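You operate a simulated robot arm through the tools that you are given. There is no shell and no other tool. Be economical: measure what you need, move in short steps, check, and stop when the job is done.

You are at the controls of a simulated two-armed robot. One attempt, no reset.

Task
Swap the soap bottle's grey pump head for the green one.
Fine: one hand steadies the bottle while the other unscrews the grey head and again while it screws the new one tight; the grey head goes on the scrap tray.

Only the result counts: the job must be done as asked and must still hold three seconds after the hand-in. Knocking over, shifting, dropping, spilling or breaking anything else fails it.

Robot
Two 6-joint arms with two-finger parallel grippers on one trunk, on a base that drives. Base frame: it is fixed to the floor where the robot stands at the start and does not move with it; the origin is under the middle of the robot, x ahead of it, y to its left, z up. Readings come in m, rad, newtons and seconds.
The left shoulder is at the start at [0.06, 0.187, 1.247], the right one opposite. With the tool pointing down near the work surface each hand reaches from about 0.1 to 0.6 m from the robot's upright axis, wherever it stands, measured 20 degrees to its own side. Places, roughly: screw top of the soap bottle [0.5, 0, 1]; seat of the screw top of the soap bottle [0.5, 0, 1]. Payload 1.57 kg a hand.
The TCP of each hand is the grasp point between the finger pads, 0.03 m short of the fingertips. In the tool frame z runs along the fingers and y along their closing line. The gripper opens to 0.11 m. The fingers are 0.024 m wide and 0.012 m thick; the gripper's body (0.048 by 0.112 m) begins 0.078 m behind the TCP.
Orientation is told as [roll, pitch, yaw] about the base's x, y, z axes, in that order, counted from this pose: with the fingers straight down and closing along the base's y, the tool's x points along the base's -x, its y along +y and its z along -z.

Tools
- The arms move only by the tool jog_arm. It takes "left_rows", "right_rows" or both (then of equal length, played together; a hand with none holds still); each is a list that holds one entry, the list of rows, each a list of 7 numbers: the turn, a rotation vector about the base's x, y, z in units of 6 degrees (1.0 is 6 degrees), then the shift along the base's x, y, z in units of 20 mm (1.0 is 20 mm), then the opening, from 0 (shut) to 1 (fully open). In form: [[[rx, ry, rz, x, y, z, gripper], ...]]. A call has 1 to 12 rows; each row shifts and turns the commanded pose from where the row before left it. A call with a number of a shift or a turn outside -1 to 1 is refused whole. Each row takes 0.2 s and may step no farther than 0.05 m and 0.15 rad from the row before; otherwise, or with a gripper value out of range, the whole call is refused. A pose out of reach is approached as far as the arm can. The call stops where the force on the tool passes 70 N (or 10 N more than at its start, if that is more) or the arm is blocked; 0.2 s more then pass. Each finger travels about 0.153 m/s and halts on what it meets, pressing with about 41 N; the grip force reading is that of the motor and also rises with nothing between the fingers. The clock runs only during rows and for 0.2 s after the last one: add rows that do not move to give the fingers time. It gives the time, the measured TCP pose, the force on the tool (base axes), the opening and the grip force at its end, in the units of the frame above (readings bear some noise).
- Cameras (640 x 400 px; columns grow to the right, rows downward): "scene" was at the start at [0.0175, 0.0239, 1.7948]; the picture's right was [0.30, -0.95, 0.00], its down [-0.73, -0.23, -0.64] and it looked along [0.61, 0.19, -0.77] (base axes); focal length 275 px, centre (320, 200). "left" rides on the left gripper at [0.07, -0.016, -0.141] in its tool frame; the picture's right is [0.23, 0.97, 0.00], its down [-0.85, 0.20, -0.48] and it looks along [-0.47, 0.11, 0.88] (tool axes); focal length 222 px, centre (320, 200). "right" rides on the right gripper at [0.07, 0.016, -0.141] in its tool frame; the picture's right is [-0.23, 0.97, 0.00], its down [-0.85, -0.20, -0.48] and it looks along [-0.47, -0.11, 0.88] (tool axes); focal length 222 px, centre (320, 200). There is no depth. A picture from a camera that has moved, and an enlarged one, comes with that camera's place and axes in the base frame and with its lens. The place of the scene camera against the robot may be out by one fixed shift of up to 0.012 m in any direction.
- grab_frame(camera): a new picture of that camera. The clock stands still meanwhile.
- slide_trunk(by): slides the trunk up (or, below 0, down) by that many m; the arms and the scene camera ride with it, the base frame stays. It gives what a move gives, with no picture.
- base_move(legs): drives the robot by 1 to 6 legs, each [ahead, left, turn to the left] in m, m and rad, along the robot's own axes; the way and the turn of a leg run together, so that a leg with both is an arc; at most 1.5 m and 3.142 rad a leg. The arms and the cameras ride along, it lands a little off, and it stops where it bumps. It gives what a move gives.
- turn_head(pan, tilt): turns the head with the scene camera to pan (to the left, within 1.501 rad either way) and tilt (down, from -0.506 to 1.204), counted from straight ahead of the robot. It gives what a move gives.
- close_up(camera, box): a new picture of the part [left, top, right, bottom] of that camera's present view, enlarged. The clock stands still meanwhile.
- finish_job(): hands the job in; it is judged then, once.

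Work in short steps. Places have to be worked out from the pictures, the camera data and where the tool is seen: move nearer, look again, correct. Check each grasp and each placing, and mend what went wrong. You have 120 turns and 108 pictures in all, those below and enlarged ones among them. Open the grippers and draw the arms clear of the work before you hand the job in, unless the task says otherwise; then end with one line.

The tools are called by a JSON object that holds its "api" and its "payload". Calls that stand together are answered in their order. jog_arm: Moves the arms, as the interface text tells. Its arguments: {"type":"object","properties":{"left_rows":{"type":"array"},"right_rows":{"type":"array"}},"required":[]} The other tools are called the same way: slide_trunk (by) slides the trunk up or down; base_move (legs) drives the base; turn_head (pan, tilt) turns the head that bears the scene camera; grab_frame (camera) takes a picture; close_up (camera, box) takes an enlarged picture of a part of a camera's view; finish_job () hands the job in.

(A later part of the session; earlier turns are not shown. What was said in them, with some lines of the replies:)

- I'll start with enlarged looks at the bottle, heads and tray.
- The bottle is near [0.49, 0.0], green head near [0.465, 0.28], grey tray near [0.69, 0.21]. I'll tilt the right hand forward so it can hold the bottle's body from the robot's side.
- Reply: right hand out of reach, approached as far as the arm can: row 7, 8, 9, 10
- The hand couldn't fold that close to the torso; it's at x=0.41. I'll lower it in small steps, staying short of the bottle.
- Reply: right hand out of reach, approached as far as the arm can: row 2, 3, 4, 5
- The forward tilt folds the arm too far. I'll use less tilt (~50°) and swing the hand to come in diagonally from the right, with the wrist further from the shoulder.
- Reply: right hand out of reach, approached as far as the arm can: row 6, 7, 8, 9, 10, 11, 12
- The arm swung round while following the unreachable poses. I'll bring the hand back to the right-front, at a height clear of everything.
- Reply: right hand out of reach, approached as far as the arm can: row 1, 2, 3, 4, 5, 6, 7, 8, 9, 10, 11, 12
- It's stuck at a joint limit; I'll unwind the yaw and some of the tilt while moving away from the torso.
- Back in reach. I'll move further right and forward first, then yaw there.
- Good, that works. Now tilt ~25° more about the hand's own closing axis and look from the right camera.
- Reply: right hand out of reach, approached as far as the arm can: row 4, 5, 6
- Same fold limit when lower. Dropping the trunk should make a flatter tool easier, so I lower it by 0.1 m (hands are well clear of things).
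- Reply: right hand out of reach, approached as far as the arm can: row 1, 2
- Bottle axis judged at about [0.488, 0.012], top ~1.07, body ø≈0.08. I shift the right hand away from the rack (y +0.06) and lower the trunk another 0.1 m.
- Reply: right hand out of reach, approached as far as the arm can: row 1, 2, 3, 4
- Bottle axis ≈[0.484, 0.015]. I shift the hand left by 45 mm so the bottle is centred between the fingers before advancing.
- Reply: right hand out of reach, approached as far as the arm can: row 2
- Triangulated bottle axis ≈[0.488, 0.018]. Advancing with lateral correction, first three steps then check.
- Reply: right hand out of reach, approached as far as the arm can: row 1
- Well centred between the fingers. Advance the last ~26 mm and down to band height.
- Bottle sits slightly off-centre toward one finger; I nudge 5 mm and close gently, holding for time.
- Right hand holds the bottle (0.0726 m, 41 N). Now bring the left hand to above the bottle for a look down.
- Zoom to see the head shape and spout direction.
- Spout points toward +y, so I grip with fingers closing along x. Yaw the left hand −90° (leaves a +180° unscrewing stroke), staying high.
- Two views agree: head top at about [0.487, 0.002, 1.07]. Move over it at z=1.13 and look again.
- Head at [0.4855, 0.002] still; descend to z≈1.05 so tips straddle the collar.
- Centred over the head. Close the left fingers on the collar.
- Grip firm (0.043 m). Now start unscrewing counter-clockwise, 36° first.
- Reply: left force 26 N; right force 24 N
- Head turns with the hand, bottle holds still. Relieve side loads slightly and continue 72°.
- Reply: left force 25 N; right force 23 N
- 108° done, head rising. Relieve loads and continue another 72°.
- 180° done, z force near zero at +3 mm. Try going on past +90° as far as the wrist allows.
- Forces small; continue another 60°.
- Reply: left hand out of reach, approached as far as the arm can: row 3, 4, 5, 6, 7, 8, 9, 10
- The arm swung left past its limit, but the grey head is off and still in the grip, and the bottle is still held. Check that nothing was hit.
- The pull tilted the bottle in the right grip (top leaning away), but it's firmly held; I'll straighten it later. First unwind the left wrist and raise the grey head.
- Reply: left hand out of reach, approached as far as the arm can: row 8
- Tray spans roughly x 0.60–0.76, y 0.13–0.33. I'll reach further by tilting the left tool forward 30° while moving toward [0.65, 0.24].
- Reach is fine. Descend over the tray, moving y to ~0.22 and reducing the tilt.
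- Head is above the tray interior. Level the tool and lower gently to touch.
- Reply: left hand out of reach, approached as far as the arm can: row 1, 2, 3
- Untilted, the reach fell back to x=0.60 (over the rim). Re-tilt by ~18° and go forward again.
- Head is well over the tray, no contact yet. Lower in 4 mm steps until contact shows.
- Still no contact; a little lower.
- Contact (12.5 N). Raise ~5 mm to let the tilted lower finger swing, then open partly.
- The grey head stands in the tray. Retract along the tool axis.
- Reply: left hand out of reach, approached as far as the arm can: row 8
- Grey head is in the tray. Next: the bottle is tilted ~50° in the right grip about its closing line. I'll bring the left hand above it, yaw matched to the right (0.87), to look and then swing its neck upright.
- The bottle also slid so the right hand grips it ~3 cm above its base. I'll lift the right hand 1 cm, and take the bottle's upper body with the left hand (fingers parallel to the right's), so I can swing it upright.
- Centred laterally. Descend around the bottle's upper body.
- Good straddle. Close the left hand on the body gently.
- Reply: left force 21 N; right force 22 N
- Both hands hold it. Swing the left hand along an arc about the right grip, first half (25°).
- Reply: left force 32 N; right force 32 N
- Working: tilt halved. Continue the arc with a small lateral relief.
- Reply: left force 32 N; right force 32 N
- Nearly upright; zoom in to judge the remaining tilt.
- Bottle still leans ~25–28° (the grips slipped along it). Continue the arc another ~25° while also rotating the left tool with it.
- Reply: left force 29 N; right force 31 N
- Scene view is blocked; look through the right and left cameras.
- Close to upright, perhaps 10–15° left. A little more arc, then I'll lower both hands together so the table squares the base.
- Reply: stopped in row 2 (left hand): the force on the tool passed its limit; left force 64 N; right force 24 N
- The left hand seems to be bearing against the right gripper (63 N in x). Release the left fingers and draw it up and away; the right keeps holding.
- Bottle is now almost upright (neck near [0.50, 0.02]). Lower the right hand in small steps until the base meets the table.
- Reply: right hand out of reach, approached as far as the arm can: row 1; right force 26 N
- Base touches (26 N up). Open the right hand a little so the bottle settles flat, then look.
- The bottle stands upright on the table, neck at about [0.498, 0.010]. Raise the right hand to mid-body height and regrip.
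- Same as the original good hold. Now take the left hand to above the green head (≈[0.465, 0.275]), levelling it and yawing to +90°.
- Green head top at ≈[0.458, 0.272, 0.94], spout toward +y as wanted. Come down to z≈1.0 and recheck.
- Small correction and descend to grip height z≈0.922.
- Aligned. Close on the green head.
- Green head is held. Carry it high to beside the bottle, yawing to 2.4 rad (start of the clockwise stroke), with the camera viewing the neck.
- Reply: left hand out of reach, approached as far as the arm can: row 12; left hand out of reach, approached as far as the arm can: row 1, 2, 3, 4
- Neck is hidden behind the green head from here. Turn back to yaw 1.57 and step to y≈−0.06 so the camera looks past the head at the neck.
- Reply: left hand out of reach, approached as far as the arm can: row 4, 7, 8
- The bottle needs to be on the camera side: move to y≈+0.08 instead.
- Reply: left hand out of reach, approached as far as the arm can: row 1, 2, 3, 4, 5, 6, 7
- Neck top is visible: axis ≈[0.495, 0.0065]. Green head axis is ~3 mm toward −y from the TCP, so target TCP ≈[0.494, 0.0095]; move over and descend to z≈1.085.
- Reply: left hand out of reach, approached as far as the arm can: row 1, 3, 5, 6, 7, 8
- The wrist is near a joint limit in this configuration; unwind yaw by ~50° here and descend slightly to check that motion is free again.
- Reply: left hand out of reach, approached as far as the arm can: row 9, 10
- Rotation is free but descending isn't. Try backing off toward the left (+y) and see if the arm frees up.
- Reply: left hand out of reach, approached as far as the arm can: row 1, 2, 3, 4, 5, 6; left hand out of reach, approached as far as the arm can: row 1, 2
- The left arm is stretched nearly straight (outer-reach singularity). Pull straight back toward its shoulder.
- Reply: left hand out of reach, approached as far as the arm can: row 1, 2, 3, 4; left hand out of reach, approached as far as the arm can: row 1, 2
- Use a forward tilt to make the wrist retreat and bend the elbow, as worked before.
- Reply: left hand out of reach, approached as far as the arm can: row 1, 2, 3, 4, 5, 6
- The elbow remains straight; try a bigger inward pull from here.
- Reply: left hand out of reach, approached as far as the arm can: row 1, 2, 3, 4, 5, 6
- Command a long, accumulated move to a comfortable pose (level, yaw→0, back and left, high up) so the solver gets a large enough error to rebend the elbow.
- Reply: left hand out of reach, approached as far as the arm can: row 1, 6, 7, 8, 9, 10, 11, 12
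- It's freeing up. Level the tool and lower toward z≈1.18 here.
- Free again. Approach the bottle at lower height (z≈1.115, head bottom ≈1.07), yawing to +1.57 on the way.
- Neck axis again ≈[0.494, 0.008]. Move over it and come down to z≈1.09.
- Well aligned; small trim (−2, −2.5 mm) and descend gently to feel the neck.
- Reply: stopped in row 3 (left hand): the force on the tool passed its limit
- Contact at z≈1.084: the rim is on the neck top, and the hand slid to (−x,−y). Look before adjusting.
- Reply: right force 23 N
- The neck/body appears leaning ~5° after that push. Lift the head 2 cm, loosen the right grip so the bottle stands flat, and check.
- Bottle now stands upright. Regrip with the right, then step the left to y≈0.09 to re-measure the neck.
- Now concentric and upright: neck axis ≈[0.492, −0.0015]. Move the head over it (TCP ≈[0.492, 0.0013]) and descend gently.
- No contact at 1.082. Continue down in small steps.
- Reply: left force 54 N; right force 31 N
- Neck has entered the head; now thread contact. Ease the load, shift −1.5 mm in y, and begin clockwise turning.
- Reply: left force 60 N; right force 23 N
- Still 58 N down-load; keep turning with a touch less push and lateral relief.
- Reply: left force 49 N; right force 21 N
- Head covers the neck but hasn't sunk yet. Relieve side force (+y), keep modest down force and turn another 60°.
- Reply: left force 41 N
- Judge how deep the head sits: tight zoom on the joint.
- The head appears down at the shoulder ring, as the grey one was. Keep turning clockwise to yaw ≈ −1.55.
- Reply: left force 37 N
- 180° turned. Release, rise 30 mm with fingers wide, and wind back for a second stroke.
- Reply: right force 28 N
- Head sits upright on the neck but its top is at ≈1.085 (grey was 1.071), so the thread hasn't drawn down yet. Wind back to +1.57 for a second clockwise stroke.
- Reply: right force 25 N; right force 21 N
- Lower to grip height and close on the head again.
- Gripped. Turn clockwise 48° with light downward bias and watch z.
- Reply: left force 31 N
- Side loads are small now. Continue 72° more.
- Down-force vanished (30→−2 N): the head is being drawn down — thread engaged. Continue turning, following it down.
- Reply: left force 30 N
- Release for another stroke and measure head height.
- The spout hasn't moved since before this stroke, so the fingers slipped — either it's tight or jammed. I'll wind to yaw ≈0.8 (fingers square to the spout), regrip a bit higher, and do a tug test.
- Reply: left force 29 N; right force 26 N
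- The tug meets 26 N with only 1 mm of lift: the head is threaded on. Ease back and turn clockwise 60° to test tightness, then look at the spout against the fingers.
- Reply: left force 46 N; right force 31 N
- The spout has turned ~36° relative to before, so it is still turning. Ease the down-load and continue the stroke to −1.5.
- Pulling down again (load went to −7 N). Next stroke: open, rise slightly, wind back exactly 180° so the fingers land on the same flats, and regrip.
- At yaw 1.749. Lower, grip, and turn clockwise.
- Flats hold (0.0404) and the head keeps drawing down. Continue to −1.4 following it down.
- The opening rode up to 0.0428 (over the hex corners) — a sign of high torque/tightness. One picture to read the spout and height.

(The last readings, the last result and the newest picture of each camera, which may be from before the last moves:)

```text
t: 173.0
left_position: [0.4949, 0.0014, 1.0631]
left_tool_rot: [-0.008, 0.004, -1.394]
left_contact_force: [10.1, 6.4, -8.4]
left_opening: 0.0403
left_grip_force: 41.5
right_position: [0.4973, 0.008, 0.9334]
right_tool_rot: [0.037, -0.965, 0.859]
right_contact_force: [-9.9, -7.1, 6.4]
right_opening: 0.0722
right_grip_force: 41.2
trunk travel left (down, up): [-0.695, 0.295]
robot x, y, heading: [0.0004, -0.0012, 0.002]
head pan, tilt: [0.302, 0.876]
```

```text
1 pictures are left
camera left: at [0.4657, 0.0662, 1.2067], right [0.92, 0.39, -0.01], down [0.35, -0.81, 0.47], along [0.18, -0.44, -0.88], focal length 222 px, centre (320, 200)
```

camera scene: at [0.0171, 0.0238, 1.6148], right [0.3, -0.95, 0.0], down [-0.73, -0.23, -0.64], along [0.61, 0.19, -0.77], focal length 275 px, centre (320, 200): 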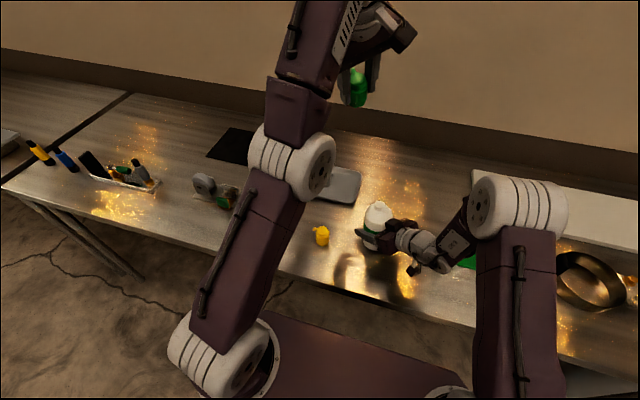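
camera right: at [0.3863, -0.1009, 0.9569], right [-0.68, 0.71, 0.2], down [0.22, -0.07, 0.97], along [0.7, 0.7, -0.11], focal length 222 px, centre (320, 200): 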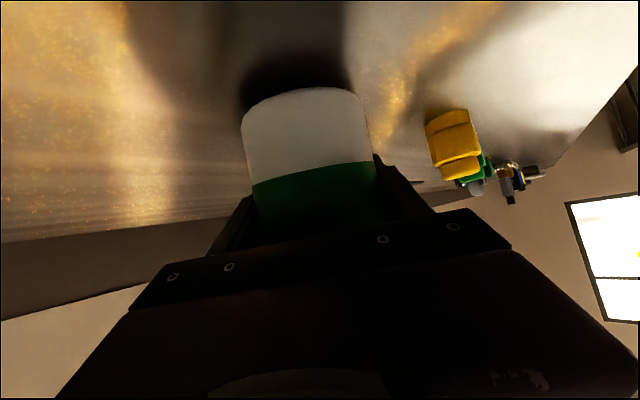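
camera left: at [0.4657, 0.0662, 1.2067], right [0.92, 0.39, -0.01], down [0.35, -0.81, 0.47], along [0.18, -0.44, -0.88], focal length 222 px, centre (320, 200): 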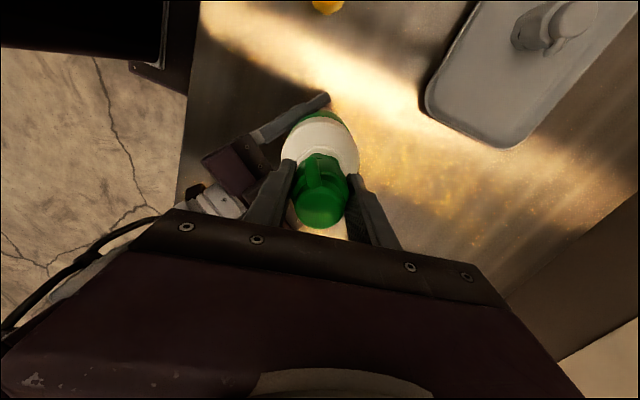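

The spout hardly moved in that stroke while the fingers rode over the flats: it appears to be tight. Release, lift the left hand away for an unobstructed final look.

{"api": "jog_arm", "payload": {"left_rows": [[[0, 0, 0, -0.04, -0.02, -0.02, 0.1], [0, 0, 0, 0, 0, 0, 0.5], [0, 0, 0, 0, 0, 0, 0.8], [0, 0, 0, 0, 0, 0, 1], [0, 0, 0, 0, 0, 0.6, 1], [0, 0, 0, 0, 0, 0.6, 1], [0, 0, 0, 0, 0, 0.6, 1], [0, 0, 0, 0, 0, 0.5, 1], [0, 0, 0, -0.3, 1, 0, 1], [0, 0, 0, -0.3, 1, 0, 1], [0, 0, 0, -0.3, 1, 0, 1], [0, 0, 0, -0.3, 1, 0, 1]]]}}

{"api": "jog_arm", "payload": {"left_rows": [[[0, 0, 1, -0.2, 1, 0, 1], [0, 0, 1, -0.2, 1, 0, 1], [0, 0, 1, -0.2, 1, 0, 1], [0, 0, 1, -0.2, 1, 0, 1], [0, 0, 1, -0.2, 1, 0, 1], [0, 0, 1, -0.2, 1, 0, 1], [0, 0, 1, -0.2, 1, 0, 1]]]}}

{"api": "close_up", "payload": {"camera": "scene", "box": [300, 180, 440, 270]}}

```text
t: 175.6
left_position: [0.4689, 0.0816, 1.1102]
left_tool_rot: [-0.007, 0.003, -1.392]
left_contact_force: [-0.2, 0.1, -0.2]
left_opening: 0.11
left_grip_force: 0.0
right_position: [0.497, 0.0086, 0.9338]
right_tool_rot: [0.033, -0.965, 0.858]
right_contact_force: [0.1, -0.4, 1.6]
right_opening: 0.0719
right_grip_force: 41.0
trunk travel left (down, up): [-0.695, 0.295]
robot x, y, heading: [0.0025, 0.0004, 0.001]
head pan, tilt: [0.302, 0.876]
```

```text
t: 177.2
left_position: [0.4418, 0.2221, 1.1103]
left_tool_rot: [-0.006, 0.003, -0.658]
left_contact_force: [-0.1, -0.1, 0.3]
left_opening: 0.1102
left_grip_force: 0.1
right_position: [0.4974, 0.0086, 0.933]
right_tool_rot: [0.035, -0.965, 0.857]
right_contact_force: [0.5, -0.8, 1.3]
right_opening: 0.072
right_grip_force: 40.9
trunk travel left (down, up): [-0.695, 0.295]
robot x, y, heading: [0.0, 0.0005, -0.002]
head pan, tilt: [0.302, 0.876]
```

```text
4.44 times, centred on (370, 225) of scene
camera zoom: at [0.0173, 0.0243, 1.6148], right [0.3, -0.95, 0.0], down [-0.73, -0.23, -0.64], along [0.61, 0.19, -0.77], focal length 1222 px, centre (98, 89)
```

zoom: 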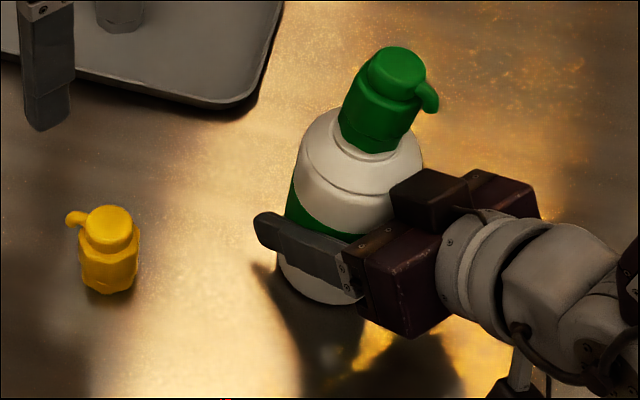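

The head sits flush on the shoulder ring just as the grey one did, spout turned with it. Now release the bottle with the right hand and back away along its approach path.

{"api": "jog_arm", "payload": {"right_rows": [[[0, 0, 0, 0, 0, 0, 0.66], [0, 0, 0, 0, 0, 0, 0.72], [0, 0, 0, 0, 0, 0, 0.8], [0, 0, 0, 0, 0, 0, 0.9], [0, 0, 0, 0, 0, 0, 1], [0, 0, 0, 0, 0, 0, 1]]]}}

{"api": "jog_arm", "payload": {"right_rows": [[[0, 0, 0, -0.35, -0.45, 0.4, 1], [0, 0, 0, -0.35, -0.45, 0.4, 1], [0, 0, 0, -0.35, -0.5, 0.4, 1]]]}}

```text
t: 178.6
left_position: [0.4417, 0.2206, 1.1089]
left_tool_rot: [-0.007, 0.004, -0.661]
left_contact_force: [-0.1, 0.3, -0.3]
left_opening: 0.1101
left_grip_force: 0.0
right_position: [0.4975, 0.0086, 0.9339]
right_tool_rot: [0.037, -0.966, 0.859]
right_contact_force: [0.8, 0.0, -0.4]
right_opening: 0.11
right_grip_force: 0.1
trunk travel left (down, up): [-0.695, 0.295]
robot x, y, heading: [-0.0005, -0.0017, -0.001]
head pan, tilt: [0.302, 0.876]
```

```text
t: 179.4
left_position: [0.4399, 0.2206, 1.108]
left_tool_rot: [-0.007, 0.003, -0.661]
left_contact_force: [-0.1, -0.1, 0.2]
left_opening: 0.11
left_grip_force: 0.1
right_position: [0.4758, -0.0206, 0.9582]
right_tool_rot: [0.034, -0.966, 0.859]
right_contact_force: [-0.1, 0.0, -0.3]
right_opening: 0.1098
right_grip_force: 0.1
trunk travel left (down, up): [-0.695, 0.295]
robot x, y, heading: [-0.002, 0.0019, 0.003]
head pan, tilt: [0.302, 0.876]
```

Clear so far without contact. Back off further and let the fingers leave the bottle entirely.

{"api": "jog_arm", "payload": {"right_rows": [[[0, 0, 0, -0.3, -0.6, 0.4, 1], [0, 0, 0, -0.3, -0.7, 0.4, 1], [0, 0, 0, -0.2, -0.7, 0.5, 1], [0, 0, 0, 0, -0.7, 0.6, 1], [0, 0, 0, 0, -0.6, 0.8, 1]]]}}

```text
t: 180.6
left_position: [0.4399, 0.2208, 1.1093]
left_tool_rot: [-0.006, 0.002, -0.659]
left_contact_force: [0.0, -0.6, -0.7]
left_opening: 0.11
left_grip_force: 0.0
right_position: [0.4601, -0.0863, 1.011]
right_tool_rot: [0.036, -0.964, 0.859]
right_contact_force: [0.1, -0.2, 0.6]
right_opening: 0.1099
right_grip_force: 0.1
trunk travel left (down, up): [-0.695, 0.295]
robot x, y, heading: [0.0008, -0.0022, -0.004]
head pan, tilt: [0.302, 0.876]
```

Both hands are free. Raise the trunk 0.1 m to carry both hands clear.

{"api": "slide_trunk", "payload": {"by": 0.1}}

```text
t: 181.9
left_position: [0.4416, 0.2188, 1.2085]
left_tool_rot: [-0.008, 0.003, -0.66]
left_contact_force: [0.0, -0.4, 0.5]
left_opening: 0.1101
left_grip_force: 0.0
right_position: [0.4604, -0.0855, 1.1104]
right_tool_rot: [0.037, -0.965, 0.859]
right_contact_force: [-0.8, 0.0, 0.7]
right_opening: 0.1101
right_grip_force: 0.0
trunk travel left (down, up): [-0.795, 0.195]
robot x, y, heading: [0.0029, 0.0001, -0.001]
head pan, tilt: [0.302, 0.876]
```

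Both grippers are open and clear of the work, and I have no pictures left, so I'm handing in.

{"api": "finish_job", "payload": {}}

```text
The job is handed in.
```

I've handed the job in: the green head is screwed onto the soap bottle and the grey head is on the scrap tray. I'm not certain the green head is fully tight: it held in an early tug test and on the last stroke the fingers slid around it. My height readings didn't fully agree that it was seated. While coming off, the grey head tipped the bottle by about 50° in the right hand's grip; I set it upright again, but I couldn't check for spilled soap. I had no pictures left to check the bottle after letting go of it.
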